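You operate a simulated robot arm through the tools that you are given. There is no shell and no other tool. Be economical: measure what you need, move in short steps, check, and stop when the job is done.

The job below is to be done with a simulated two-armed robot. You get a single attempt, and the scene is never put back.

## Task
Tension the belt by the belt card, then step both stacks off it.
Fine: step once, move the small stack from the grey tray to the packing table, step again so that the large stack drops onto the tray.

It is judged by the outcome, as a careful person would: the job done as asked, and still so three seconds after it is handed in. It fails if anything else is knocked over, pushed out of place, dropped, spilled or broken.

## Robot
Two 7-joint arms with two-finger parallel grippers on one trunk, on a base that drives. Base frame: it is fixed to the floor where the robot stands at the start and does not move with it; the origin is under the middle of the robot, x ahead of it, y to its left, z up. Readings come in mm, rad, newtons and seconds.
The left shoulder is at the start at [50, 161, 1098], the right one opposite. With the tool pointing down near the work surface each hand reaches from about 100 to 640 mm from the robot's upright axis, wherever it stands, measured 20 degrees to its own side. Places, roughly: belt card [1500, -2000, 750]; guide knob [300, 400, 700]; mode knob [400, 400, 800]; outfeed switch [600, -200, 700]; pace knob [300, 200, 700]; packing table [1500, -200, 800]; sensor clamp [500, 500, 800]; tally button [400, 200, 800]; tracking knob [600, 100, 600]. Payload 3.43 kg a hand.
The tool frame of a hand sits at the grasp point between the pads (the TCP): z along the fingers, y along the line on which they close. The tips reach 30 mm beyond it. The gripper opens to 94 mm. The fingers are 28 mm wide and 10 mm thick; the gripper's body (50 by 96 mm) begins 55 mm behind the TCP.
Orientation is that of the tool frame in the base frame, as a unit quaternion [w, x, y, z]. With the fingers straight down and closing along the base's y, the tool's x points along the base's -x, its y along +y and its z along -z.

## Interface
- The arms move only by the tool step_arm. It takes "left_motion", "right_motion" or both (then of equal length, played together; a hand with none holds still); each is text: rows parted by semicolons, each of 7 numbers parted by spaces: the shift along the base's x, y, z in mm, then the turn, a rotation vector about the base's x, y, z in rad, then the gripper command, from -1 (shut) to 1 (fully open), values between in proportion. In form: dx dy dz wx wy wz hand; .... A call has 1 to 20 rows; each row shifts and turns the commanded pose from where the row before left it. Each row takes 0.2 s and may step no farther than 50 mm and 0.15 rad from the row before; otherwise, or with a gripper value out of range, the whole call is refused. A pose out of reach is approached as far as the arm can. The call stops where the force on the tool passes 40 N (or 10 N more than at its start, if that is more) or the arm is blocked; 0.2 s more then pass. Each finger travels about 45 mm/s and halts on what it meets, pressing with about 44 N; the grip force reading is that of the motor and also rises with nothing between the fingers. The clock runs only during rows and for 0.2 s after the last one: add rows that do not move to give the fingers time. It gives the time, the measured TCP pose, the force on the tool (base axes), the opening and the grip force at its end, in the units of the frame above (readings bear some noise), with the torque about the TCP (base axes, N m) and any sound that the robot's microphone picked up.
- Cameras (640 x 400 px; columns grow to the right, rows downward): "scene" is now at [125.1, 23.8, 1221.8]; the picture's right is [0.28, -0.96, 0.00], its down [-0.57, -0.17, -0.81] and it looks along [0.77, 0.23, -0.59] (base axes); focal length 214 px, centre (320, 200). "left" rides on the left gripper at [76, -14, -103] in its tool frame; the picture's right is [0.18, 0.98, 0.00], its down [-0.75, 0.14, -0.64] and it looks along [-0.63, 0.12, 0.77] (tool axes); focal length 243 px, centre (320, 200). "right" rides on the right gripper at [76, 14, -103] in its tool frame; the picture's right is [-0.18, 0.98, 0.00], its down [-0.75, -0.14, -0.64] and it looks along [-0.63, -0.12, 0.77] (tool axes); focal length 243 px, centre (320, 200). There is no depth. A picture from a camera that has moved, and an enlarged one, comes with that camera's place and axes in the base frame and with its lens.
- snapshot(camera): a new picture of that camera. No time passes.
- move_column(by): slides the trunk up (or, below 0, down) by that many mm; the arms and the scene camera ride with it, the base frame stays. It gives what a move gives, with no picture.
- steer(legs): drives the robot by 1 to 6 legs, each [ahead, left, turn to the left] in mm, mm and rad, along the robot's own axes; the way and the turn of a leg run together, so that a leg with both is an arc; at most 1500 mm and 3.142 rad a leg. The arms and the cameras ride along, it lands a little off, and it stops where it bumps. It gives what a move gives.
- head_to(pan, tilt): turns the head with the scene camera to pan (to the left, within 1.396 rad either way) and tilt (down, from -0.506 to 1.204), counted from straight ahead of the robot. It gives what a move gives.
- close_up(camera, box): a new picture of the part [left, top, right, bottom] of that camera's present view, enlarged. No time passes.
- hand_in(): hands the job in; it is judged then, once.

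Go step by step. Nothing tells you exact positions but the pictures and the camera data: compare them with the known pose of the tool, close in by small moves and look again before you grip or let go. The budget is 120 turns and 92 pictures, counting those below and the enlarged ones. Unless the task says otherwise, let go and move clear before handing in, and close with one line.

The tools are called as a command line: name --argument value ..., lists and objects as JSON in quotes. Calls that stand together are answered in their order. step_arm: Moves the arms, as the interface text tells. Its arguments: {"type":"object","properties":{"left_motion":{"type":"string"},"right_motion":{"type":"string"}},"required":[]} The other tools are called the same way: move_column (by) slides the trunk up or down; steer (legs) drives the base; head_to (pan, tilt) turns the head that bears the scene camera; snapshot (camera) takes a picture; close_up (camera, box) takes an enlarged picture of a part of a camera's view; hand_in () hands the job in.

At the start:

```text
time: 0.0
left_eef_pos: [425.8, 345.0, 1060.6]
left_tcp_rot: [0.0, 0.0, 1.0, -0.001]
left_wrist_force: [0.9, -0.3, 0.5]
left_torque: [0.01, -0.01, 0.02]
left_width: 94.1
left_gripper_force: 0.1
right_eef_pos: [460.8, -105.3, 1115.6]
right_tcp_rot: [0.0, 0.001, 1.0, 0.0]
right_wrist_force: [-0.7, 0.1, -0.3]
right_torque: [0.01, -0.05, 0.02]
right_width: 94.0
right_gripper_force: 0.0
trunk travel left (down, up): [-125.0, 142.0]
robot x, y, heading: [1.5, 0.3, 0.002]
head pan, tilt: [0.283, 0.634]
```

scene: 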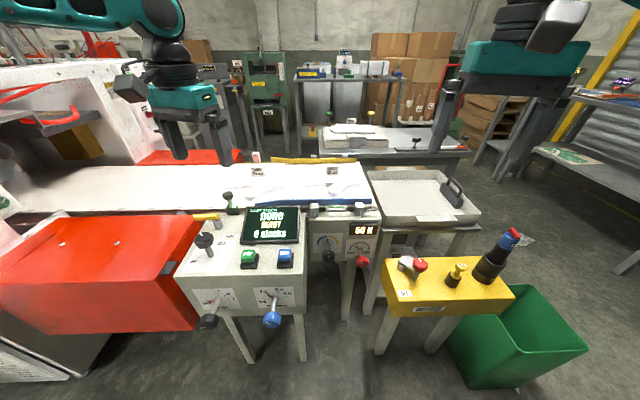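
right: 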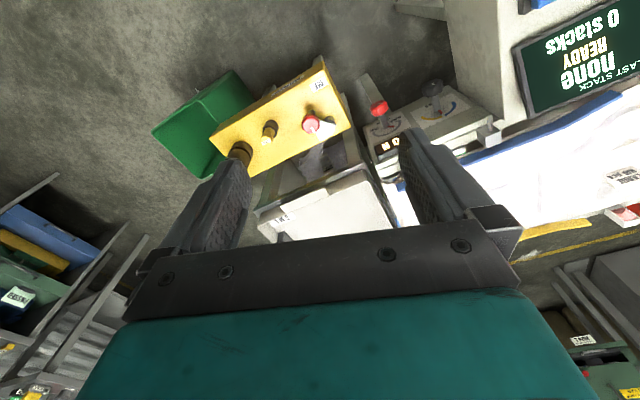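
left: 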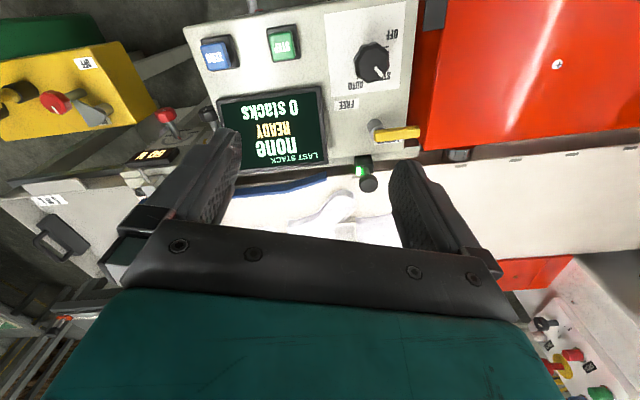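

I see a belt machine with a console (green and blue buttons, mode knob, display), a tension readout "60 N" with a red knob, a yellow outfeed box and the grey tray. I'll enlarge the main parts first.

close_up --camera "scene" --box '[170, 180, 330, 340]'

close_up --camera "scene" --box '[290, 190, 390, 280]'

close_up --camera "scene" --box '[360, 110, 540, 330]'

```text
2.50 times, centred on (250, 260) of scene
camera zoom: at [125.1, 23.8, 1221.8], right [0.28, -0.96, 0.0], down [-0.57, -0.17, -0.81], along [0.77, 0.23, -0.59], focal length 536 px, centre (495, 50)
```

zoom: 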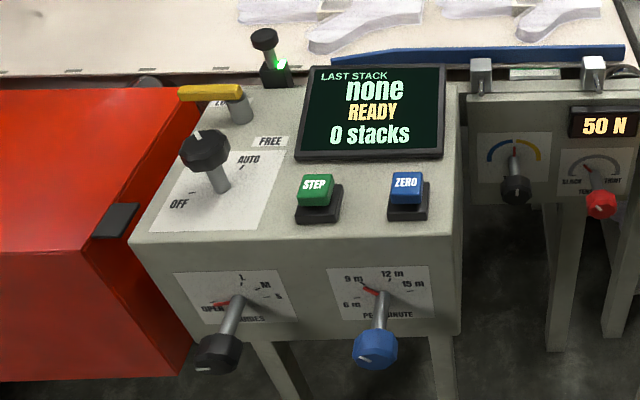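

```text
4.44 times, centred on (340, 235) of scene
camera zoom: at [125.1, 23.8, 1221.8], right [0.28, -0.96, 0.0], down [-0.57, -0.17, -0.81], along [0.77, 0.23, -0.59], focal length 953 px, centre (231, 44)
```

zoom: 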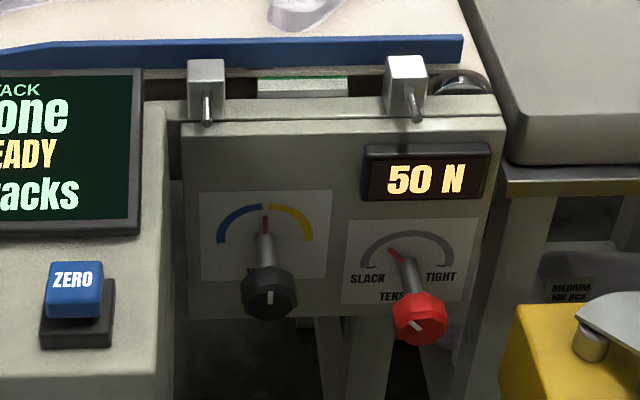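

```text
1.82 times, centred on (450, 220) of scene
camera zoom: at [125.1, 23.8, 1221.8], right [0.28, -0.96, 0.0], down [-0.57, -0.17, -0.81], along [0.77, 0.23, -0.59], focal length 390 px, centre (84, 164)
```

zoom: 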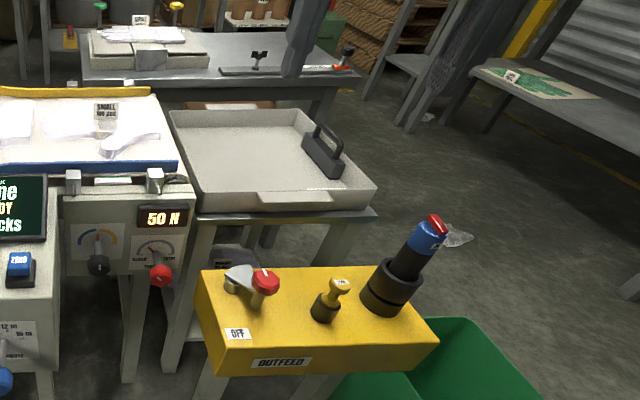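

The belt card seems to be on the bench to the right; I'll turn the head that way and zoom, and also look at the stacks on the belt.

close_up --camera "scene" --box '[220, 140, 400, 220]'

head_to --pan -0.8 --tilt 0.3

snapshot --camera "scene"

```text
3.56 times, centred on (310, 180) of scene
camera zoom: at [125.1, 23.8, 1221.8], right [0.28, -0.96, 0.0], down [-0.57, -0.17, -0.81], along [0.77, 0.23, -0.59], focal length 763 px, centre (356, 271)
```

zoom: 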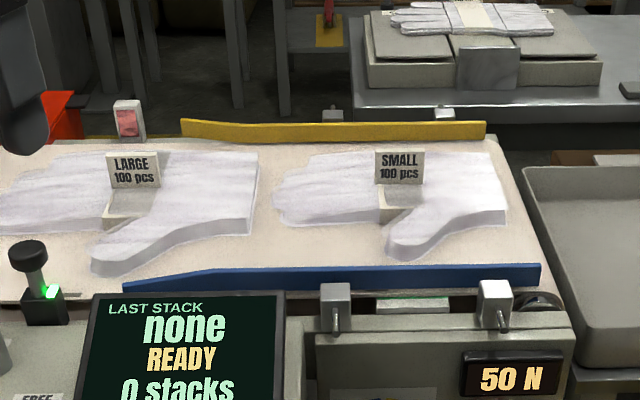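

```text
time: 1.3
left_eef_pos: [425.5, 344.6, 1060.6]
left_tcp_rot: [0.0, 0.0, 1.0, 0.0]
left_wrist_force: [0.6, -0.2, 0.1]
left_torque: [0.02, -0.01, -0.02]
left_width: 93.7
left_gripper_force: 0.1
right_eef_pos: [461.3, -106.5, 1115.4]
right_tcp_rot: [0.0, 0.001, 1.0, 0.0]
right_wrist_force: [0.1, -0.3, -0.1]
right_torque: [0.01, 0.06, -0.01]
right_width: 94.1
right_gripper_force: 0.0
trunk travel left (down, up): [-125.0, 142.0]
robot x, y, heading: [0.0, -0.7, 0.002]
head pan, tilt: [-0.799, 0.3]
```

```text
84 pictures are left
camera scene: at [106.5, -67.5, 1252.3], right [-0.72, -0.7, 0.0], down [-0.21, 0.21, -0.96], along [0.67, -0.68, -0.3], focal length 214 px, centre (320, 200)
```

scene: 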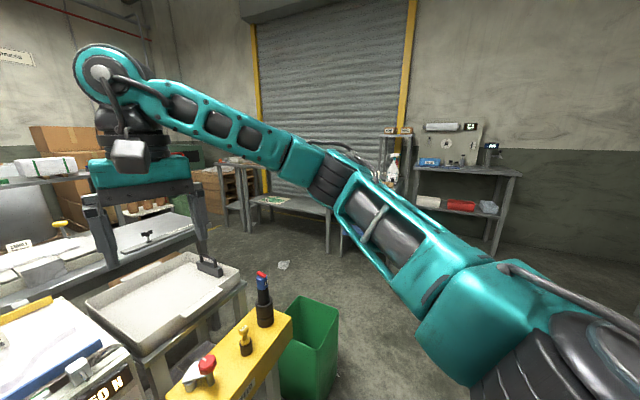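

The card lies on the low bench near the shutter; I'll zoom on it.

close_up --camera "scene" --box '[245, 185, 305, 222]'

close_up --camera "scene" --box '[410, 110, 530, 185]'

```text
10.67 times, centred on (275, 204) of scene
camera zoom: at [106.5, -67.5, 1252.3], right [-0.72, -0.7, 0.0], down [-0.21, 0.21, -0.96], along [0.67, -0.68, -0.3], focal length 2288 px, centre (800, 163)
```

zoom: 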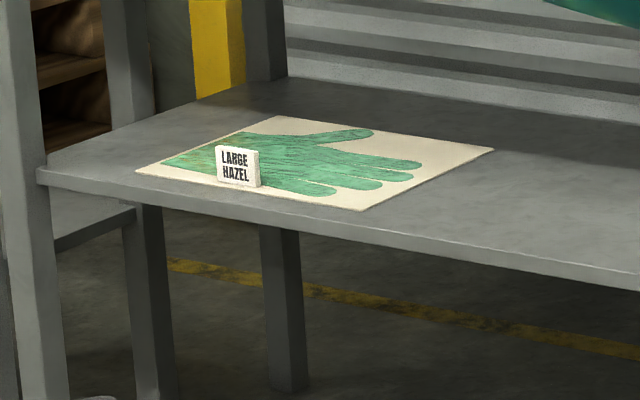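

```text
5.33 times, centred on (470, 148) of scene
camera zoom: at [106.5, -67.5, 1252.3], right [-0.72, -0.7, 0.0], down [-0.21, 0.21, -0.96], along [0.67, -0.68, -0.3], focal length 1144 px, centre (-480, 480)
```

zoom: 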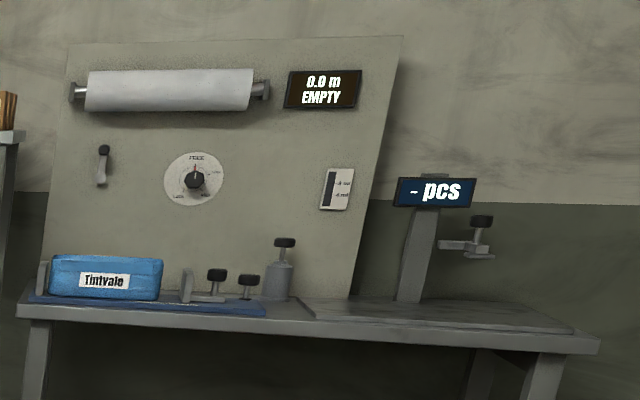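

The belt card itself is hidden behind the right arm. I'll back off a little and turn right so the view falls between the arms.

steer --legs '[[-250, 0, 0], [0, 0, -0.85]]'

head_to --pan 0.0 --tilt 0.25

snapshot --camera "scene"

```text
time: 5.3
left_eef_pos: [287.5, -88.3, 1060.6]
left_tcp_rot: [0.0, 0.409, 0.912, 0.0]
left_wrist_force: [-1.2, -0.4, 0.2]
left_torque: [-0.01, -0.02, -0.05]
left_width: 93.9
left_gripper_force: 0.0
right_eef_pos: [-24.2, -414.9, 1116.2]
right_tcp_rot: [0.0, 0.411, 0.912, 0.0]
right_wrist_force: [0.6, -0.2, 0.0]
right_torque: [0.0, -0.03, -0.02]
right_width: 93.8
right_gripper_force: 0.0
trunk travel left (down, up): [-125.0, 142.0]
robot x, y, heading: [-251.6, 1.4, -0.846]
head pan, tilt: [-0.799, 0.3]
```

```text
time: 6.5
left_eef_pos: [289.3, -88.7, 1059.2]
left_tcp_rot: [-0.001, 0.411, 0.912, -0.001]
left_wrist_force: [0.5, 0.0, -0.4]
left_torque: [0.01, 0.0, 0.01]
left_width: 94.2
left_gripper_force: 0.1
right_eef_pos: [-25.3, -415.0, 1114.2]
right_tcp_rot: [0.0, 0.411, 0.912, -0.001]
right_wrist_force: [-0.3, 0.4, -0.1]
right_torque: [0.02, -0.02, 0.0]
right_width: 94.1
right_gripper_force: 0.1
trunk travel left (down, up): [-125.0, 142.0]
robot x, y, heading: [-253.5, 1.0, -0.848]
head pan, tilt: [0.0, 0.25]
```

```text
81 pictures are left
camera scene: at [-161.9, -100.4, 1257.0], right [-0.75, -0.66, 0.0], down [-0.16, 0.18, -0.97], along [0.64, -0.73, -0.25], focal length 214 px, centre (320, 200)
```

scene: 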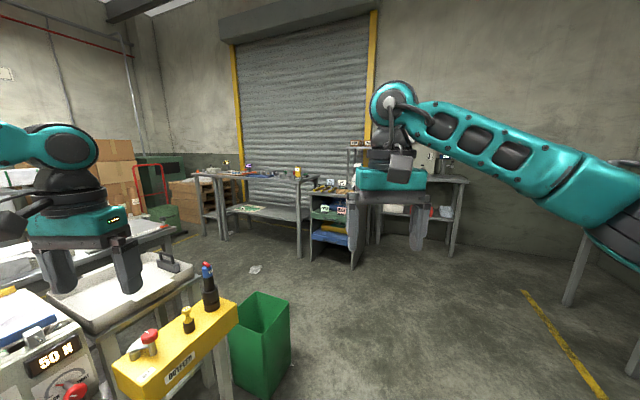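

Now the cart with labelled trays around the card place is visible; zooming.

close_up --camera "scene" --box '[300, 165, 364, 245]'

close_up --camera "scene" --box '[190, 155, 320, 235]'

```text
5.00 times, centred on (332, 205) of scene
camera zoom: at [-161.9, -100.4, 1257.0], right [-0.75, -0.66, 0.0], down [-0.16, 0.18, -0.97], along [0.64, -0.73, -0.25], focal length 1072 px, centre (260, 175)
```

zoom: 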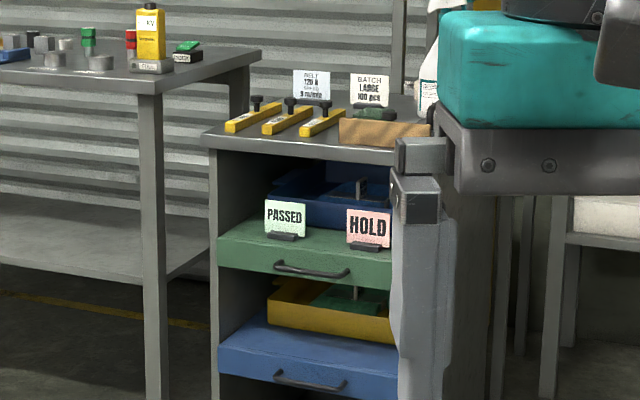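

```text
4.92 times, centred on (255, 195) of scene
camera zoom: at [-161.9, -100.4, 1257.0], right [-0.75, -0.66, 0.0], down [-0.16, 0.18, -0.97], along [0.64, -0.73, -0.25], focal length 1056 px, centre (640, 225)
```

zoom: 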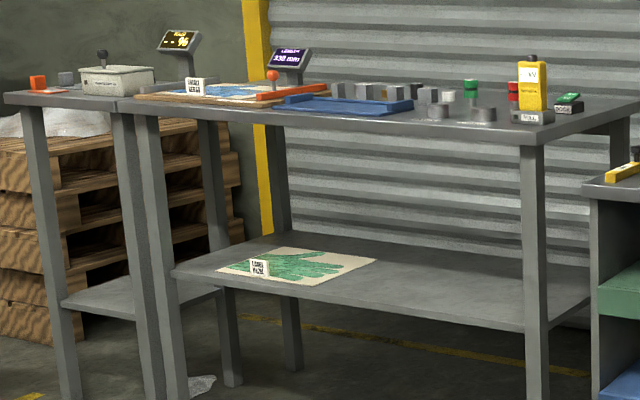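

close_up --camera "scene" --box '[356, 177, 382, 190]'

close_up --camera "scene" --box '[334, 176, 348, 188]'

```text
16.00 times, centred on (369, 184) of scene
camera zoom: at [-161.9, -100.4, 1257.0], right [-0.75, -0.66, 0.0], down [-0.16, 0.18, -0.97], along [0.64, -0.73, -0.25], focal length 3432 px, centre (-464, 464)
```

zoom: 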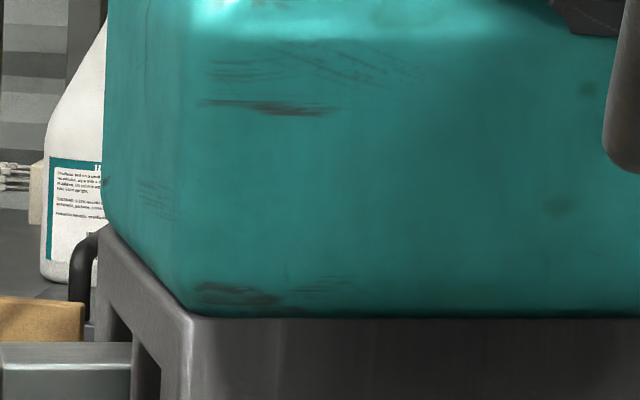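

```text
16.00 times, centred on (341, 182) of scene
camera zoom: at [-161.9, -100.4, 1257.0], right [-0.75, -0.66, 0.0], down [-0.16, 0.18, -0.97], along [0.64, -0.73, -0.25], focal length 3432 px, centre (-16, 488)
```

zoom: 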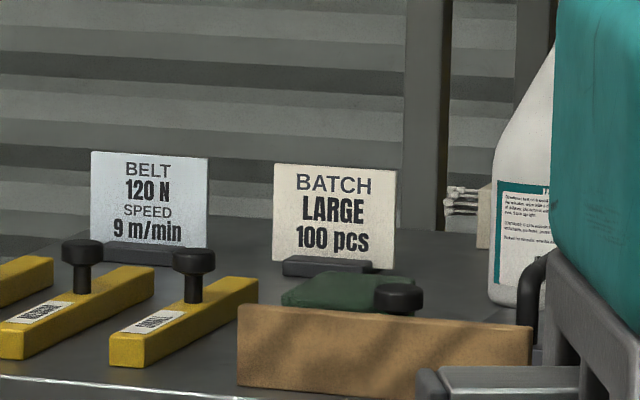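

The belt card reads 120 N, 9 m/min; the tension display shows 50 N. I'll drive back to the start and check the settings in detail.

steer --legs '[[0, 0, 0.848], [250, 0, 0]]'

head_to --pan 0.1 --tilt 0.8

snapshot --camera "scene"

```text
time: 10.5
left_eef_pos: [418.7, 347.0, 1059.4]
left_tcp_rot: [0.0, -0.001, 1.0, 0.0]
left_wrist_force: [0.0, 0.2, 0.0]
left_torque: [0.03, 0.06, 0.0]
left_width: 94.1
left_gripper_force: 0.0
right_eef_pos: [455.8, -101.6, 1115.3]
right_tcp_rot: [0.001, -0.001, 1.0, -0.001]
right_wrist_force: [0.5, -0.3, 0.1]
right_torque: [0.0, 0.01, -0.01]
right_width: 94.1
right_gripper_force: 0.0
trunk travel left (down, up): [-125.0, 142.0]
robot x, y, heading: [-7.8, 0.6, 0.004]
head pan, tilt: [0.0, 0.25]
```

```text
time: 11.5
left_eef_pos: [418.5, 347.0, 1060.6]
left_tcp_rot: [-0.001, -0.002, 1.0, 0.0]
left_wrist_force: [-0.4, -0.4, 0.0]
left_torque: [0.0, 0.03, -0.01]
left_width: 94.1
left_gripper_force: 0.1
right_eef_pos: [456.1, -103.4, 1116.4]
right_tcp_rot: [0.0, -0.002, 1.0, 0.0]
right_wrist_force: [0.2, 0.3, 0.4]
right_torque: [-0.01, 0.02, -0.02]
right_width: 93.9
right_gripper_force: 0.1
trunk travel left (down, up): [-125.0, 142.0]
robot x, y, heading: [-4.9, -1.8, -0.002]
head pan, tilt: [0.099, 0.799]
```

```text
76 pictures are left
camera scene: at [116.5, 9.1, 1208.0], right [0.1, -0.99, 0.0], down [-0.71, -0.07, -0.7], along [0.69, 0.07, -0.72], focal length 214 px, centre (320, 200)
```

scene: 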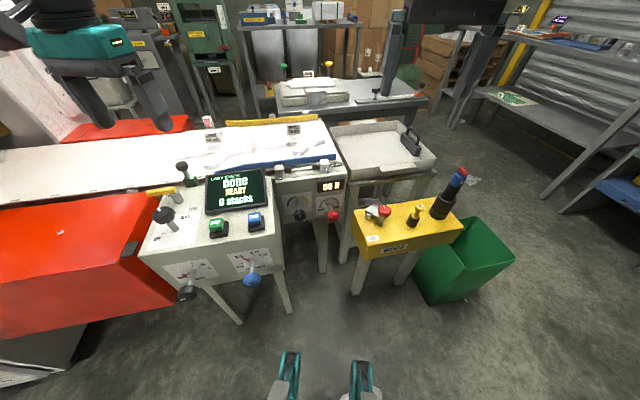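

close_up --camera "scene" --box '[140, 165, 280, 300]'

close_up --camera "scene" --box '[340, 160, 480, 260]'

close_up --camera "scene" --box '[270, 60, 430, 170]'

close_up --camera "scene" --box '[275, 155, 365, 235]'

```text
2.96 times, centred on (210, 232) of scene
camera zoom: at [116.5, 9.1, 1208.0], right [0.1, -0.99, 0.0], down [-0.71, -0.07, -0.7], along [0.69, 0.07, -0.72], focal length 636 px, centre (646, 104)
```

zoom: 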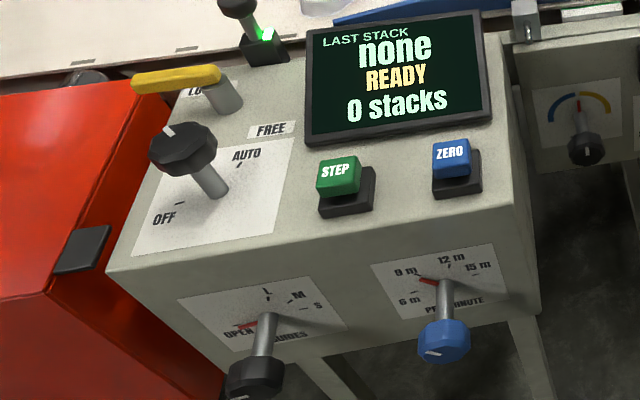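

```text
4.00 times, centred on (410, 210) of scene
camera zoom: at [116.5, 9.1, 1208.0], right [0.1, -0.99, 0.0], down [-0.71, -0.07, -0.7], along [0.69, 0.07, -0.72], focal length 858 px, centre (-40, 160)
```

zoom: 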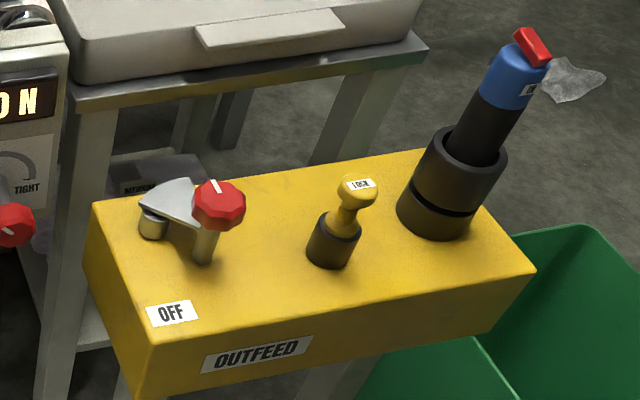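

```text
3.64 times, centred on (350, 115) of scene
camera zoom: at [116.5, 9.1, 1208.0], right [0.1, -0.99, 0.0], down [-0.71, -0.07, -0.7], along [0.69, 0.07, -0.72], focal length 780 px, centre (211, 509)
```

zoom: 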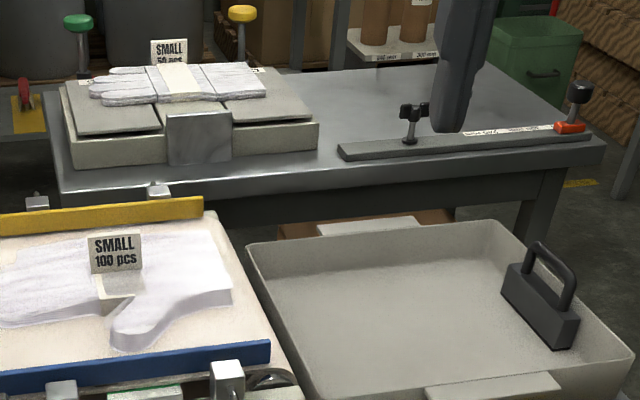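

```text
5.00 times, centred on (320, 195) of scene
camera zoom: at [116.5, 9.1, 1208.0], right [0.1, -0.99, 0.0], down [-0.71, -0.07, -0.7], along [0.69, 0.07, -0.72], focal length 1072 px, centre (320, 225)
```

zoom: 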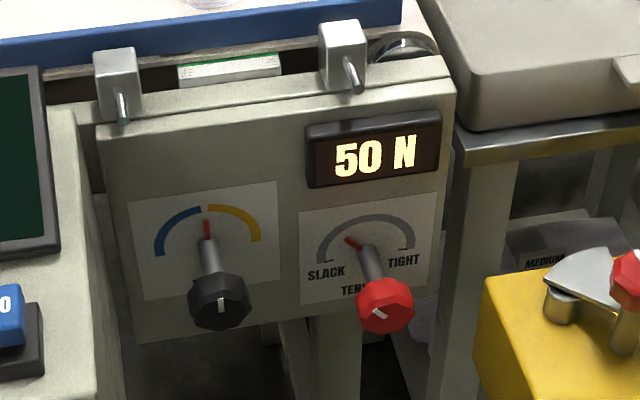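

Checking the mode knob and the lever with the left wrist camera.

close_up --camera "left" --box '[310, 0, 470, 200]'

close_up --camera "right" --box '[220, 80, 420, 205]'

```text
2.00 times, centred on (390, 100) of left
camera zoom: at [343.6, 332.6, 1162.9], right [-0.19, 0.98, 0.0], down [0.75, 0.14, 0.64], along [0.63, 0.12, -0.77], focal length 485 px, centre (180, 400)
```

zoom: 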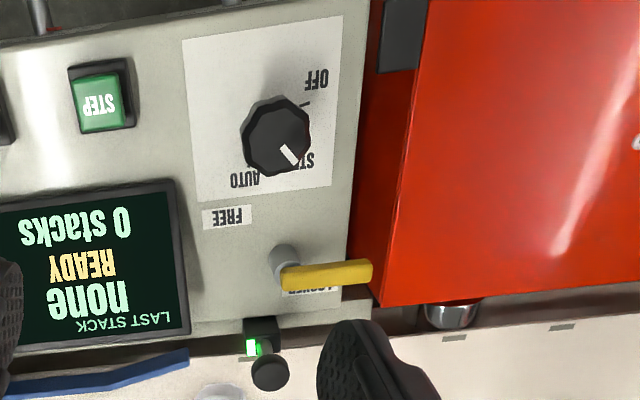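

```text
3.20 times, centred on (320, 142) of right
camera zoom: at [379.5, -89.9, 1217.8], right [0.18, 0.98, 0.0], down [0.75, -0.14, 0.64], along [0.63, -0.12, -0.77], focal length 776 px, centre (320, 384)
```

zoom: 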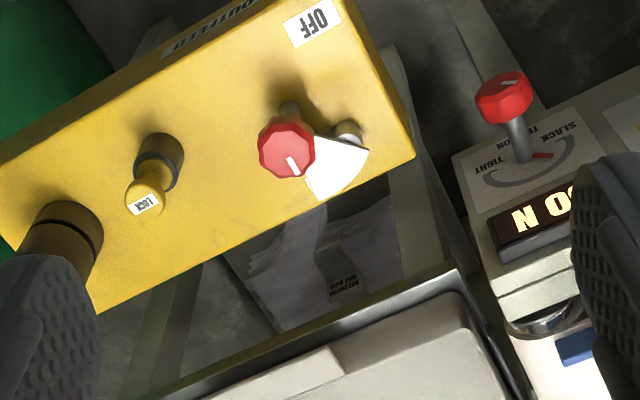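

Mode is at STEP and the speed pointer near 9 m, so only the tension (red knob at about [632, 14, 583], axis along x) needs changing. I'll bring the right hand round to point ahead.

step_arm --right_motion "4 10.6 -28 0 -0.1428 0 1;4 10.6 -28 0 -0.1428 0 1;4 10.6 -28 0 -0.1428 0 1;4 10.6 -28 0 -0.1428 0 1;4 10.6 -28 0 -0.1428 0 1;4 10.6 -28 0 -0.1428 0 1;4 10.6 -28 0 -0.1428 0 1;4 10.6 -28 0 -0.1428 0 1;4 10.6 -28 0 -0.1428 0 1;4 10.6 -28 0 -0.1428 0 1;4 10.6 -28 0 -0.1428 0 1;0 0 0 0 0 0 1"

snapshot --camera "scene"

snapshot --camera "right"

```text
time: 14.1
left_eef_pos: [418.8, 347.4, 1060.9]
left_tcp_rot: [0.0, -0.001, 1.0, 0.0]
left_wrist_force: [-0.9, 0.1, -0.5]
left_torque: [0.02, 0.02, 0.0]
left_width: 94.1
left_gripper_force: 0.1
right_eef_pos: [491.6, 36.2, 835.0]
right_tcp_rot: [0.703, 0.002, 0.711, -0.005]
right_wrist_force: [-0.2, -0.4, 0.1]
right_torque: [-0.01, 0.01, 0.02]
right_width: 94.1
right_gripper_force: 0.0
right hand out of reach, approached as far as the arm can: row 11
trunk travel left (down, up): [-125.0, 142.0]
robot x, y, heading: [-3.8, 2.7, -0.001]
head pan, tilt: [0.099, 0.799]
```

```text
69 pictures are left
camera scene: at [116.5, 9.0, 1207.9], right [0.1, -0.99, 0.0], down [-0.71, -0.07, -0.7], along [0.69, 0.07, -0.72], focal length 214 px, centre (320, 200)
```

scene: 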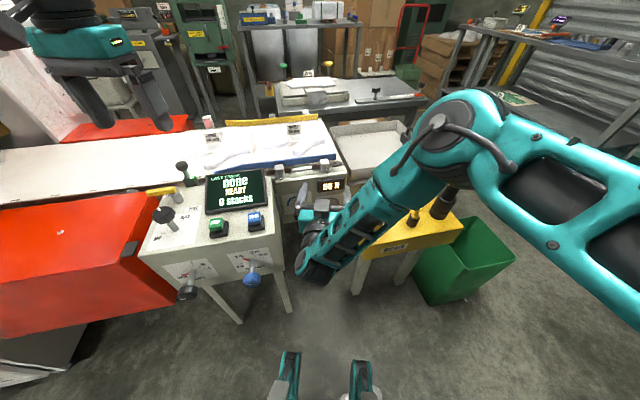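

```text
68 pictures are left
camera right: at [388.6, 49.8, 760.6], right [0.01, 0.98, 0.18], down [-0.64, -0.13, 0.76], along [0.77, -0.12, 0.63], focal length 243 px, centre (320, 200)
```

right: 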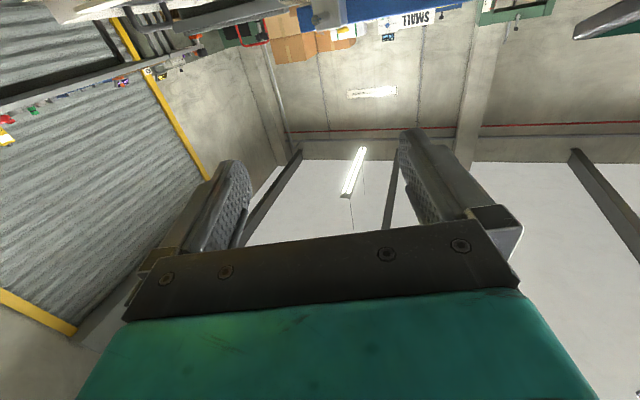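

The hand points along +x, but the wrist is cramped. I'll back the robot off and shift it left so the arm can come in stretched, clear of the yellow box.

steer --legs '[[-270, 0, 0], [0, 120, 0]]'

step_arm --right_motion "30 -14 -20 0 0 0 1;30 -14 -20 0 0 0 1;30 -14 -20 0 0 0 1;30 -14 -20 0 0 0 1;30 -14 -20 0 0 0 1;30 -14 -20 0 0 0 1;30 -14 -20 0 0 0 1;30 -14 -20 0 0 0 1;30 -14 -20 0 0 0 1;30 -14 -20 0 0 0 1;0 0 0 0 0 0 1"

snapshot --camera "scene"

```text
time: 17.3
left_eef_pos: [148.6, 465.0, 1060.2]
left_tcp_rot: [0.0, -0.003, 1.0, 0.0]
left_wrist_force: [-0.2, 0.2, -0.1]
left_torque: [-0.03, 0.0, 0.0]
left_width: 94.0
left_gripper_force: 0.0
right_eef_pos: [220.2, 152.8, 835.8]
right_tcp_rot: [0.704, 0.002, 0.71, -0.004]
right_wrist_force: [0.2, 0.1, 0.3]
right_torque: [-0.01, 0.0, 0.01]
right_width: 93.9
right_gripper_force: 0.0
trunk travel left (down, up): [-125.0, 142.0]
robot x, y, heading: [-273.7, 120.6, 0.0]
head pan, tilt: [0.099, 0.799]
```

```text
time: 19.7
left_eef_pos: [148.6, 466.6, 1059.2]
left_tcp_rot: [0.0, -0.003, 1.0, 0.0]
left_wrist_force: [0.1, -0.1, -0.3]
left_torque: [-0.02, 0.0, 0.0]
left_width: 94.1
left_gripper_force: 0.1
right_eef_pos: [453.2, 157.0, 873.0]
right_tcp_rot: [0.695, 0.008, 0.718, -0.01]
right_wrist_force: [0.6, -0.1, 0.3]
right_torque: [0.01, 0.06, -0.01]
right_width: 93.9
right_gripper_force: 0.1
right hand out of reach, approached as far as the arm can: row 1, 2, 3, 4, 5, 6, 7, 8, 9, 10
trunk travel left (down, up): [-125.0, 142.0]
robot x, y, heading: [-278.2, 120.4, 0.007]
head pan, tilt: [0.099, 0.799]
```

```text
67 pictures are left
camera scene: at [-154.1, 127.1, 1208.0], right [0.1, -0.99, 0.0], down [-0.71, -0.07, -0.7], along [0.69, 0.07, -0.72], focal length 214 px, centre (320, 200)
```

scene: 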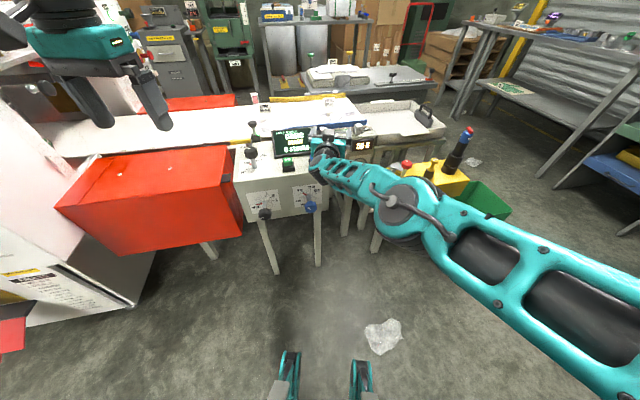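

The straight-ahead pose runs into joint limits. A hand pitched only about 45° can also turn the knob by swinging about x, so I'll pitch back down partway and retract up before driving in again.

step_arm --right_motion "-20 0 30 0 0.14 0 1;-20 0 30 0 0.14 0 1;-20 0 30 0 0.14 0 1;-20 0 30 0 0.14 0 1;-20 0 30 0 0.14 0 1;-20 -10 20 0 0.08 0 1;-20 -10 20 0 0 0 1;-20 -10 20 0 0 0 1;0 0 0 0 0 0 1"

```text
time: 21.7
left_eef_pos: [148.8, 466.4, 1060.1]
left_tcp_rot: [0.0, -0.003, 1.0, -0.001]
left_wrist_force: [0.3, -0.2, -0.5]
left_torque: [0.0, -0.02, 0.01]
left_width: 94.2
left_gripper_force: 0.1
right_eef_pos: [292.4, 128.1, 1083.6]
right_tcp_rot: [0.38, 0.001, 0.925, -0.006]
right_wrist_force: [0.3, 0.1, -0.5]
right_torque: [-0.01, 0.02, 0.01]
right_width: 94.0
right_gripper_force: 0.1
trunk travel left (down, up): [-125.0, 142.0]
robot x, y, heading: [-275.9, 117.9, -0.001]
head pan, tilt: [0.099, 0.799]
```

steer --legs '[[275, -20, 0]]'

step_arm --right_motion "-3 -10 -30 0 0 0 1;-3 -10 -30 0 0 0 1;-3 -10 -30 0 0 0 1;-3 -10 -30 0 0 0 1;-3 -10 -30 0 0 0 1;-3 -10 -30 0 0 0 1;-3 -10 -30 0 0 0 1;-3 -10 -30 0 0 0 1;-3 -5 -30 0 0 0 1;-3 -5 -30 0 0 0 1;0 0 0 0 0 0 1"

snapshot --camera "scene"

snapshot --camera "right"

```text
time: 23.6
left_eef_pos: [423.0, 446.6, 1059.8]
left_tcp_rot: [0.0, -0.002, 1.0, 0.0]
left_wrist_force: [0.1, 0.7, 1.1]
left_torque: [0.0, 0.02, 0.03]
left_width: 94.2
left_gripper_force: 0.1
right_eef_pos: [566.9, 107.9, 1082.7]
right_tcp_rot: [0.38, 0.001, 0.925, -0.006]
right_wrist_force: [0.0, -0.2, -0.3]
right_torque: [0.02, 0.01, 0.02]
right_width: 93.9
right_gripper_force: 0.1
trunk travel left (down, up): [-125.0, 142.0]
robot x, y, heading: [-3.7, 102.0, 0.009]
head pan, tilt: [0.099, 0.799]
```

```text
time: 26.0
left_eef_pos: [423.6, 447.7, 1060.9]
left_tcp_rot: [0.0, -0.003, 1.0, 0.0]
left_wrist_force: [-0.2, 0.3, -0.3]
left_torque: [-0.01, -0.01, 0.0]
left_width: 94.3
left_gripper_force: 0.0
right_eef_pos: [536.8, 18.3, 782.4]
right_tcp_rot: [0.381, -0.001, 0.925, -0.005]
right_wrist_force: [0.8, 0.4, 0.9]
right_torque: [0.01, 0.0, 0.0]
right_width: 94.1
right_gripper_force: 0.0
trunk travel left (down, up): [-125.0, 142.0]
robot x, y, heading: [-1.0, 97.1, 0.005]
head pan, tilt: [0.099, 0.799]
```

```text
66 pictures are left
camera scene: at [120.6, 108.0, 1207.9], right [0.1, -0.99, 0.0], down [-0.71, -0.07, -0.7], along [0.69, 0.07, -0.72], focal length 214 px, centre (320, 200)
```

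scene: 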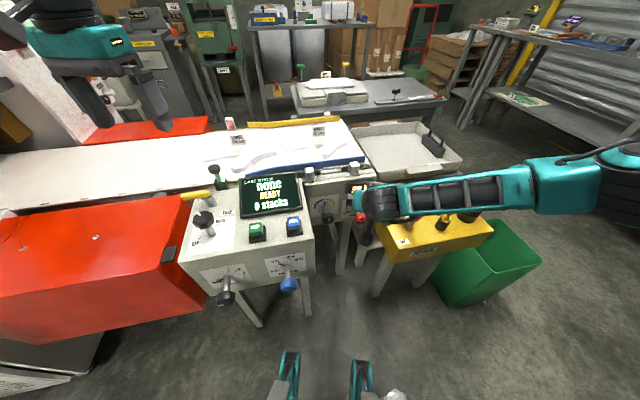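

```text
65 pictures are left
camera right: at [410.8, 32.7, 801.3], right [0.14, 0.98, 0.12], down [0.08, -0.13, 0.99], along [0.99, -0.12, -0.1], focal length 243 px, centre (320, 200)
```

right: 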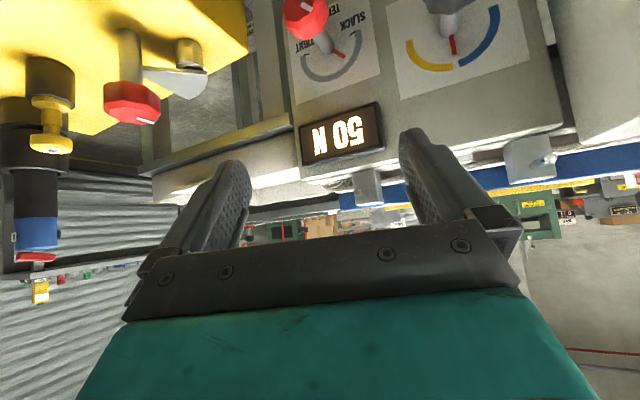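

The forearm stays in front of the yellow box, and the knob checks out at about [632, 13, 592]. I'll pre-rotate the hand about x and come to a pre-grasp with the fingers part open.

step_arm --right_motion "3 6 -21 -0.11 0 0 0.6;3 6 -21 -0.11 0 0 0.6;3 6 -21 -0.11 0 0 0.6;3 6 -21 -0.11 0 0 0.6;3 6 -21 -0.11 0 0 0.6;2 6 -21 0 0 0 0.6;0 0 0 0 0 0 0.6"

snapshot --camera "right"

close_up --camera "scene" --box '[280, 140, 480, 265]'

```text
time: 27.6
left_eef_pos: [422.0, 442.4, 1062.6]
left_tcp_rot: [0.002, -0.001, 1.0, 0.001]
left_wrist_force: [0.5, -0.3, 0.0]
left_torque: [0.0, 0.01, 0.0]
left_width: 94.2
left_gripper_force: 0.0
right_eef_pos: [557.3, 48.1, 662.0]
right_tcp_rot: [0.37, -0.096, 0.887, -0.258]
right_wrist_force: [-0.4, -0.5, -0.1]
right_torque: [0.02, 0.0, 0.0]
right_width: 75.3
right_gripper_force: 0.0
trunk travel left (down, up): [-125.0, 142.0]
robot x, y, heading: [-2.4, 100.2, 0.002]
head pan, tilt: [0.099, 0.799]
```

```text
64 pictures are left
camera right: at [431.0, 70.4, 668.2], right [0.15, 0.9, -0.41], down [0.08, 0.4, 0.91], along [0.99, -0.17, -0.01], focal length 243 px, centre (320, 200)
```

right: 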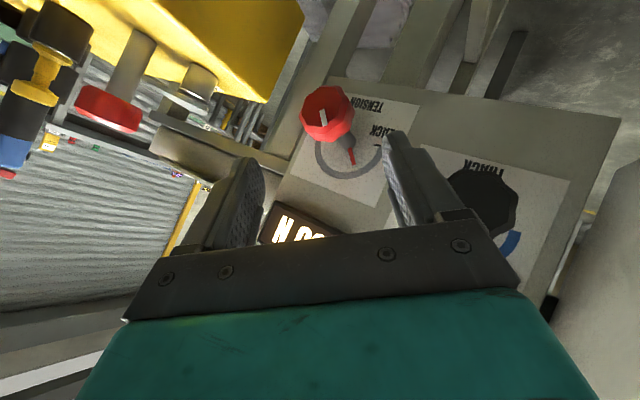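

```text
3.20 times, centred on (380, 202) of scene
camera zoom: at [118.5, 104.0, 1208.7], right [0.1, -0.99, 0.0], down [-0.71, -0.07, -0.7], along [0.7, 0.07, -0.71], focal length 686 px, centre (128, 192)
```

zoom: 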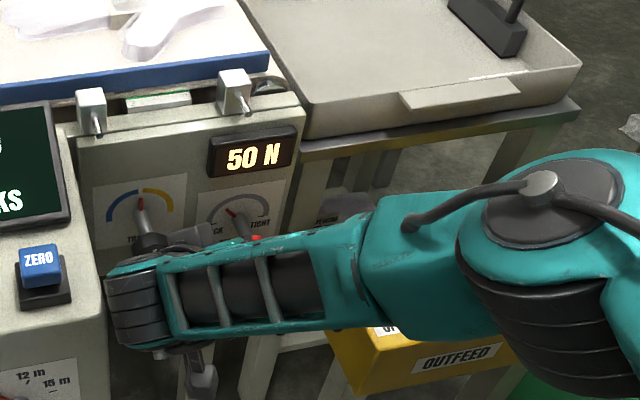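

Knob refined to about [634, 11, 592]. Advancing along the finger axis.

step_arm --right_motion "15 -7 -14 0 0 0 0.6;15 -7 -14 0 0 0 0.6;15 -7 -14 0 0 0 0.6;15 -7 -14 0 0 0 0.6;0 0 0 0 0 0 0.6"

snapshot --camera "right"

```text
time: 28.8
left_eef_pos: [422.5, 446.8, 1060.2]
left_tcp_rot: [0.0, -0.001, 1.0, 0.0]
left_wrist_force: [-0.3, -0.1, 0.3]
left_torque: [0.01, 0.01, 0.03]
left_width: 94.1
left_gripper_force: 0.0
right_eef_pos: [599.0, 21.3, 611.3]
right_tcp_rot: [0.367, -0.103, 0.888, -0.257]
right_wrist_force: [0.4, -0.5, 0.0]
right_torque: [0.0, 0.01, -0.02]
right_width: 75.1
right_gripper_force: 0.1
right hand out of reach, approached as far as the arm can: row 3, 4
trunk travel left (down, up): [-125.0, 142.0]
robot x, y, heading: [-2.6, 100.6, -0.001]
head pan, tilt: [0.099, 0.799]
```

```text
62 pictures are left
camera right: at [472.9, 43.7, 621.2], right [0.14, 0.9, -0.41], down [0.08, 0.4, 0.91], along [0.99, -0.16, -0.02], focal length 243 px, centre (320, 200)
```

right: 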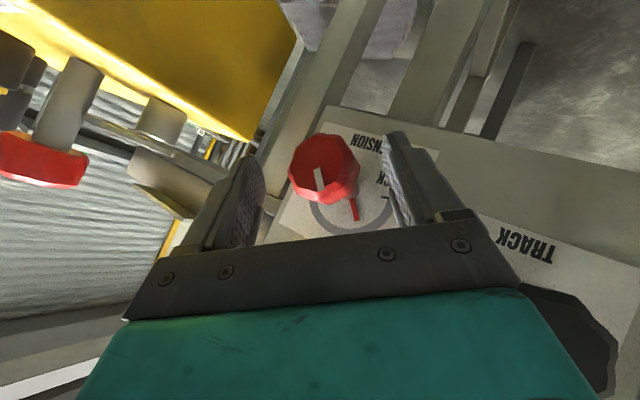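

The arm is at its reach limit; I'll back off, raise the hand and lower the trunk to gain reach.

step_arm --right_motion "-15 7 14 0 0 0 0.6;-15 7 14 0 0 0 0.6;0 0 25 0 0 0 0.6;0 0 25 0 0 0 0.6;0 0 0 0 0 0 0.6"

move_column --by -90

```text
time: 30.0
left_eef_pos: [423.2, 446.2, 1061.5]
left_tcp_rot: [-0.001, -0.001, 1.0, 0.0]
left_wrist_force: [-1.0, 0.8, -0.3]
left_torque: [0.01, -0.03, 0.01]
left_width: 93.8
left_gripper_force: 0.2
right_eef_pos: [569.1, 35.1, 691.7]
right_tcp_rot: [0.367, -0.103, 0.888, -0.256]
right_wrist_force: [0.2, 0.0, 0.2]
right_torque: [0.03, -0.04, 0.01]
right_width: 75.1
right_gripper_force: 0.0
trunk travel left (down, up): [-125.0, 142.0]
robot x, y, heading: [-1.9, 100.2, 0.011]
head pan, tilt: [0.099, 0.799]
```

```text
time: 31.3
left_eef_pos: [422.9, 444.9, 970.7]
left_tcp_rot: [0.0, -0.002, 1.0, 0.0]
left_wrist_force: [0.4, 0.6, 1.3]
left_torque: [0.0, -0.01, -0.01]
left_width: 94.3
left_gripper_force: 0.0
right_eef_pos: [569.3, 34.4, 602.2]
right_tcp_rot: [0.367, -0.103, 0.888, -0.256]
right_wrist_force: [1.5, 0.5, -0.2]
right_torque: [0.04, -0.01, 0.01]
right_width: 75.1
right_gripper_force: 0.0
trunk travel left (down, up): [-35.0, 232.0]
robot x, y, heading: [-2.1, 99.3, 0.007]
head pan, tilt: [0.099, 0.799]
```

step_arm --right_motion "0 5 25 0 0 0 0.6;0 5 24 0 0 0 0.6;16 -8.5 -13.7 0 0 0 0.6;16 -8.5 -13.7 0 0 0 0.6;16 -8.5 -13.7 0 0 0 0.6;16 -8.5 -13.7 0 0 0 0.6;0 0 0 0 0 0 0.6"

snapshot --camera "right"

close_up --camera "scene" --box '[280, 140, 480, 265]'

```text
time: 32.9
left_eef_pos: [421.6, 446.9, 970.9]
left_tcp_rot: [0.0, -0.002, 1.0, 0.0]
left_wrist_force: [-0.5, -0.7, 0.0]
left_torque: [0.0, -0.05, 0.02]
left_width: 94.0
left_gripper_force: 0.0
right_eef_pos: [633.7, 11.5, 595.8]
right_tcp_rot: [0.368, -0.102, 0.888, -0.256]
right_wrist_force: [0.6, 0.4, 0.0]
right_torque: [0.02, -0.01, 0.0]
right_width: 75.1
right_gripper_force: 0.0
trunk travel left (down, up): [-35.0, 232.0]
robot x, y, heading: [1.5, 101.8, 0.003]
head pan, tilt: [0.099, 0.799]
```

```text
61 pictures are left
camera right: at [506.9, 33.3, 603.6], right [0.14, 0.9, -0.41], down [0.08, 0.4, 0.91], along [0.99, -0.16, -0.02], focal length 243 px, centre (320, 200)
```

right: 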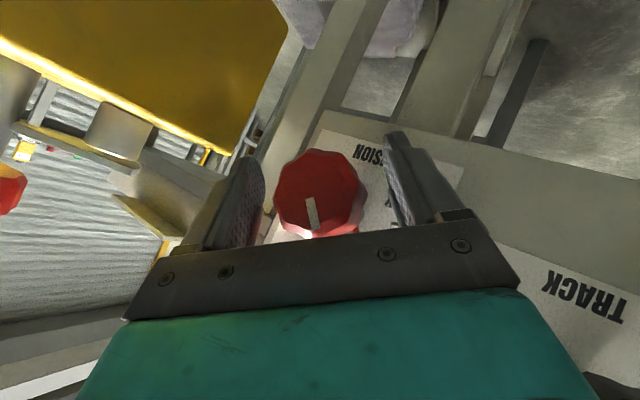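

```text
3.20 times, centred on (380, 202) of scene
camera zoom: at [120.6, 108.0, 1117.9], right [0.1, -0.99, 0.0], down [-0.71, -0.07, -0.7], along [0.69, 0.07, -0.72], focal length 686 px, centre (128, 192)
```

zoom: 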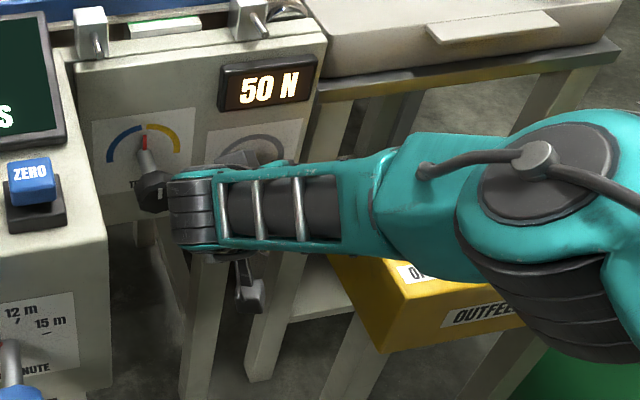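

The knob sits between the fingers and the display stays readable. Closing.

step_arm --right_motion "0 0 0 0 0 0 -0.5;0 0 0 0 0 0 -0.5;0 0 0 0 0 0 -0.5;0 0 0 0 0 0 -0.5;0 0 0 0 0 0 -0.5"

```text
time: 34.1
left_eef_pos: [422.9, 446.7, 971.9]
left_tcp_rot: [0.0, -0.002, 1.0, 0.0]
left_wrist_force: [0.4, -0.3, 0.7]
left_torque: [0.0, -0.02, 0.0]
left_width: 94.1
left_gripper_force: 0.1
right_eef_pos: [633.1, 12.2, 595.6]
right_tcp_rot: [0.366, -0.103, 0.889, -0.256]
right_wrist_force: [-0.3, 0.9, -0.9]
right_torque: [-0.02, -0.01, -0.23]
right_width: 44.7
right_gripper_force: 45.2
trunk travel left (down, up): [-35.0, 232.0]
robot x, y, heading: [0.6, 99.5, 0.001]
head pan, tilt: [0.099, 0.799]
```

Gripped at 44.7 mm. Turning the knob clockwise (+x) by 0.4 rad and reading the display.

step_arm --right_motion "0 0 0 0.1 0 0 -0.5;0 0 0 0.1 0 0 -0.5;0 0 0 0.1 0 0 -0.5;0 0 0 0.1 0 0 -0.5;0 0 0 0 0 0 -0.5"

close_up --camera "scene" --box '[280, 140, 480, 265]'

```text
time: 35.3
left_eef_pos: [423.0, 447.9, 970.5]
left_tcp_rot: [0.0, -0.002, 1.0, 0.001]
left_wrist_force: [0.0, 0.2, 0.2]
left_torque: [0.01, 0.02, 0.0]
left_width: 93.9
left_gripper_force: 0.1
right_eef_pos: [632.3, 14.4, 594.1]
right_tcp_rot: [0.377, -0.029, 0.923, -0.073]
right_wrist_force: [-1.5, 13.0, -7.2]
right_torque: [-0.19, 0.2, 0.06]
right_width: 44.3
right_gripper_force: 45.2
trunk travel left (down, up): [-35.0, 232.0]
robot x, y, heading: [0.5, 100.3, 0.006]
head pan, tilt: [0.099, 0.799]
```

```text
3.20 times, centred on (380, 202) of scene
camera zoom: at [121.2, 108.6, 1117.7], right [0.1, -0.99, 0.0], down [-0.71, -0.07, -0.7], along [0.69, 0.07, -0.72], focal length 686 px, centre (128, 192)
```

zoom: 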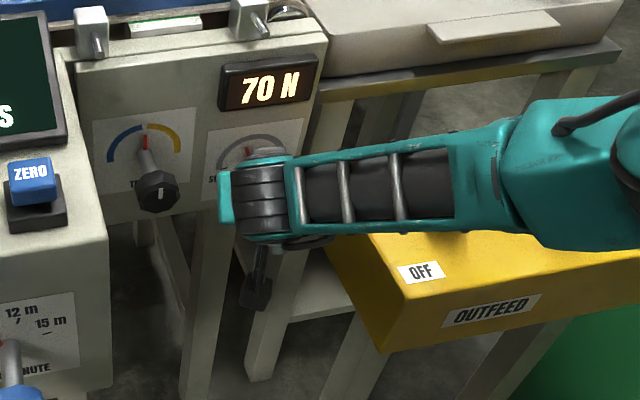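

+20 N per 0.4 rad; I need about 1.0 rad more. Turning a further 0.3, then regripping.

step_arm --right_motion "0 0 0 0.1 0 0 -0.5;0 0 0 0.1 0 0 -0.5;0 0 0 0.1 0 0 -0.5;0 0 0 0 0 0 -0.5"

close_up --camera "scene" --box '[280, 140, 480, 265]'

```text
time: 36.3
left_eef_pos: [423.2, 446.6, 969.6]
left_tcp_rot: [-0.001, -0.002, 1.0, 0.0]
left_wrist_force: [-0.2, 0.4, 0.1]
left_torque: [0.02, -0.06, -0.02]
left_width: 93.8
left_gripper_force: 0.1
right_eef_pos: [631.8, 14.8, 594.2]
right_tcp_rot: [0.377, 0.027, 0.923, 0.068]
right_wrist_force: [-2.2, 19.9, -12.0]
right_torque: [-0.07, -0.1, -0.26]
right_width: 44.1
right_gripper_force: 45.2
trunk travel left (down, up): [-35.0, 232.0]
robot x, y, heading: [1.1, 100.4, 0.004]
head pan, tilt: [0.099, 0.799]
```

```text
3.20 times, centred on (380, 202) of scene
camera zoom: at [121.5, 108.8, 1117.7], right [0.1, -0.99, 0.0], down [-0.71, -0.07, -0.7], along [0.69, 0.07, -0.72], focal length 686 px, centre (128, 192)
```

zoom: 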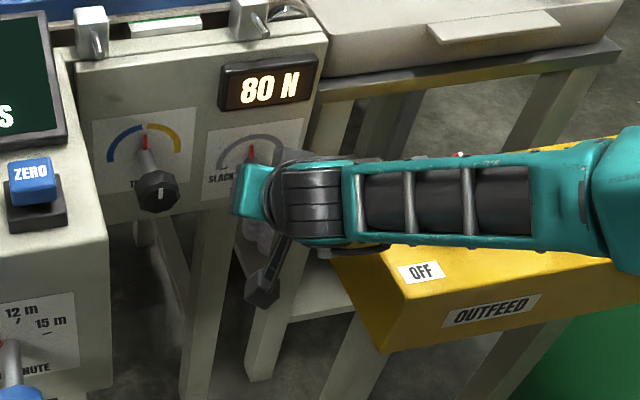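

80 N now. Opening, rolling back 0.75, centring and regripping.

step_arm --right_motion "0 0 0 0 0 0 0.6;0 0 0 0 0 0 0.6;0 0 0 0 0 0 0.6;0 0 0 0 0 0 0.6;0 -1 0 -0.125 0 0 0.6;0 -1 1 -0.125 0 0 0.6;0 -1 1 -0.125 0 0 0.6;0 0 0 -0.125 0 0 0.6;0 0 0 -0.125 0 0 0.6;0 0 0 -0.125 0 0 0.6;0 0 0 0 0 0 0.6"

snapshot --camera "right"

step_arm --right_motion "0 0 0 0 0 0 -0.5;0 0 0 0 0 0 -0.5;0 0 0 0 0 0 -0.5;0 0 0 0 0 0 -0.5;0 0 0 0 0 0 -0.5;0 0 0 0 0 0 -0.5"

close_up --camera "scene" --box '[280, 140, 480, 265]'

```text
time: 38.7
left_eef_pos: [422.2, 446.7, 971.1]
left_tcp_rot: [0.001, -0.002, 1.0, 0.0]
left_wrist_force: [0.4, 0.3, 0.5]
left_torque: [0.03, 0.02, 0.01]
left_width: 94.1
left_gripper_force: 0.0
right_eef_pos: [634.4, 7.8, 597.7]
right_tcp_rot: [0.364, -0.113, 0.881, -0.279]
right_wrist_force: [0.6, -0.3, 0.5]
right_torque: [0.01, -0.03, 0.01]
right_width: 75.0
right_gripper_force: 0.0
trunk travel left (down, up): [-35.0, 232.0]
robot x, y, heading: [-0.9, 103.1, 0.001]
head pan, tilt: [0.099, 0.799]
```

```text
57 pictures are left
camera right: at [507.1, 30.3, 604.5], right [0.14, 0.88, -0.46], down [0.08, 0.45, 0.89], along [0.99, -0.16, -0.01], focal length 243 px, centre (320, 200)
```

right: 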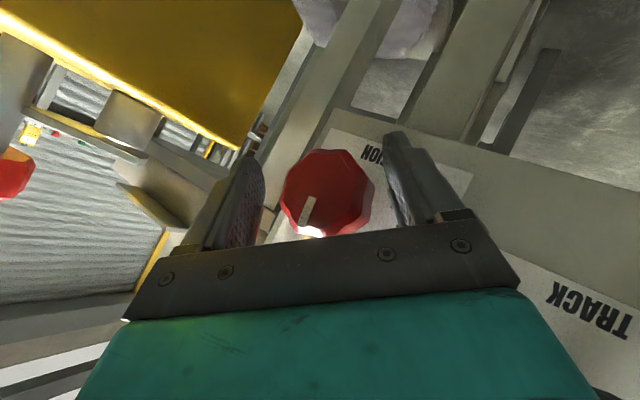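

```text
time: 40.1
left_eef_pos: [423.1, 447.3, 970.2]
left_tcp_rot: [-0.001, -0.002, 1.0, 0.0]
left_wrist_force: [-0.8, -0.3, 0.0]
left_torque: [-0.03, 0.0, -0.03]
left_width: 94.3
left_gripper_force: 0.0
right_eef_pos: [631.8, 11.8, 595.8]
right_tcp_rot: [0.363, -0.114, 0.883, -0.275]
right_wrist_force: [1.3, 19.2, -11.6]
right_torque: [-0.19, 0.21, -0.06]
right_width: 44.4
right_gripper_force: 45.2
trunk travel left (down, up): [-35.0, 232.0]
robot x, y, heading: [-4.6, 101.4, 0.005]
head pan, tilt: [0.099, 0.799]
```

```text
3.20 times, centred on (380, 202) of scene
camera zoom: at [121.6, 108.8, 1117.7], right [0.1, -0.99, 0.0], down [-0.71, -0.07, -0.7], along [0.69, 0.07, -0.72], focal length 686 px, centre (128, 192)
```

zoom: 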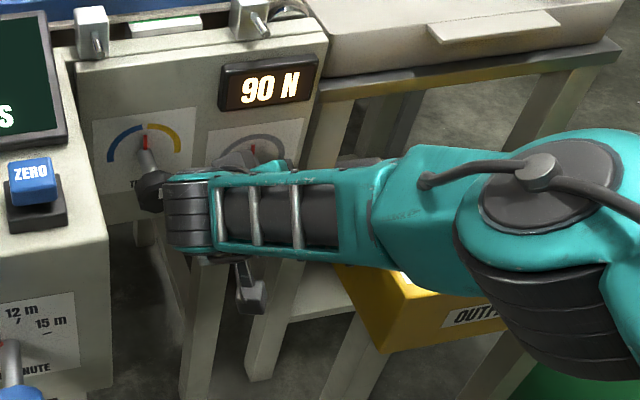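

90 N now. Turning 0.4 rad with a small recentring.

step_arm --right_motion "-1 2 -1 0.1 0 0 -0.5;-1 1 -1 0.1 0 0 -0.5;0 0 0 0.1 0 0 -0.5;0 0 0 0.1 0 0 -0.5;0 0 0 0 0 0 -0.5"

close_up --camera "scene" --box '[280, 140, 480, 265]'

```text
time: 41.3
left_eef_pos: [423.5, 446.3, 969.6]
left_tcp_rot: [-0.001, -0.002, 1.0, 0.0]
left_wrist_force: [1.0, -0.2, -0.9]
left_torque: [-0.01, 0.02, 0.0]
left_width: 93.9
left_gripper_force: 0.1
right_eef_pos: [631.7, 13.6, 594.3]
right_tcp_rot: [0.378, -0.038, 0.92, -0.096]
right_wrist_force: [5.9, 18.5, -13.2]
right_torque: [-0.29, 0.42, -0.13]
right_width: 44.1
right_gripper_force: 44.3
trunk travel left (down, up): [-35.0, 232.0]
robot x, y, heading: [0.3, 98.8, 0.004]
head pan, tilt: [0.099, 0.799]
```

```text
3.20 times, centred on (380, 202) of scene
camera zoom: at [122.0, 108.7, 1117.6], right [0.1, -0.99, 0.0], down [-0.71, -0.07, -0.7], along [0.69, 0.07, -0.72], focal length 686 px, centre (128, 192)
```

zoom: 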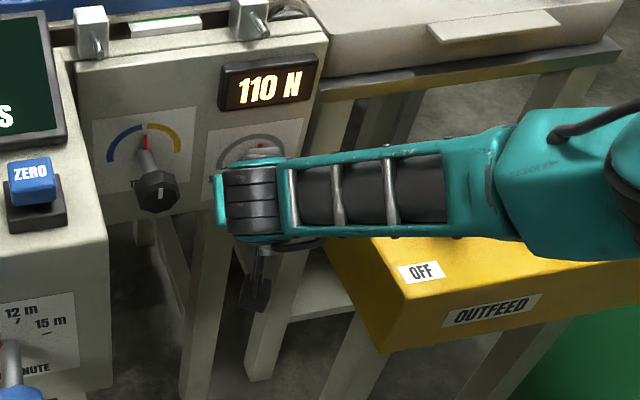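

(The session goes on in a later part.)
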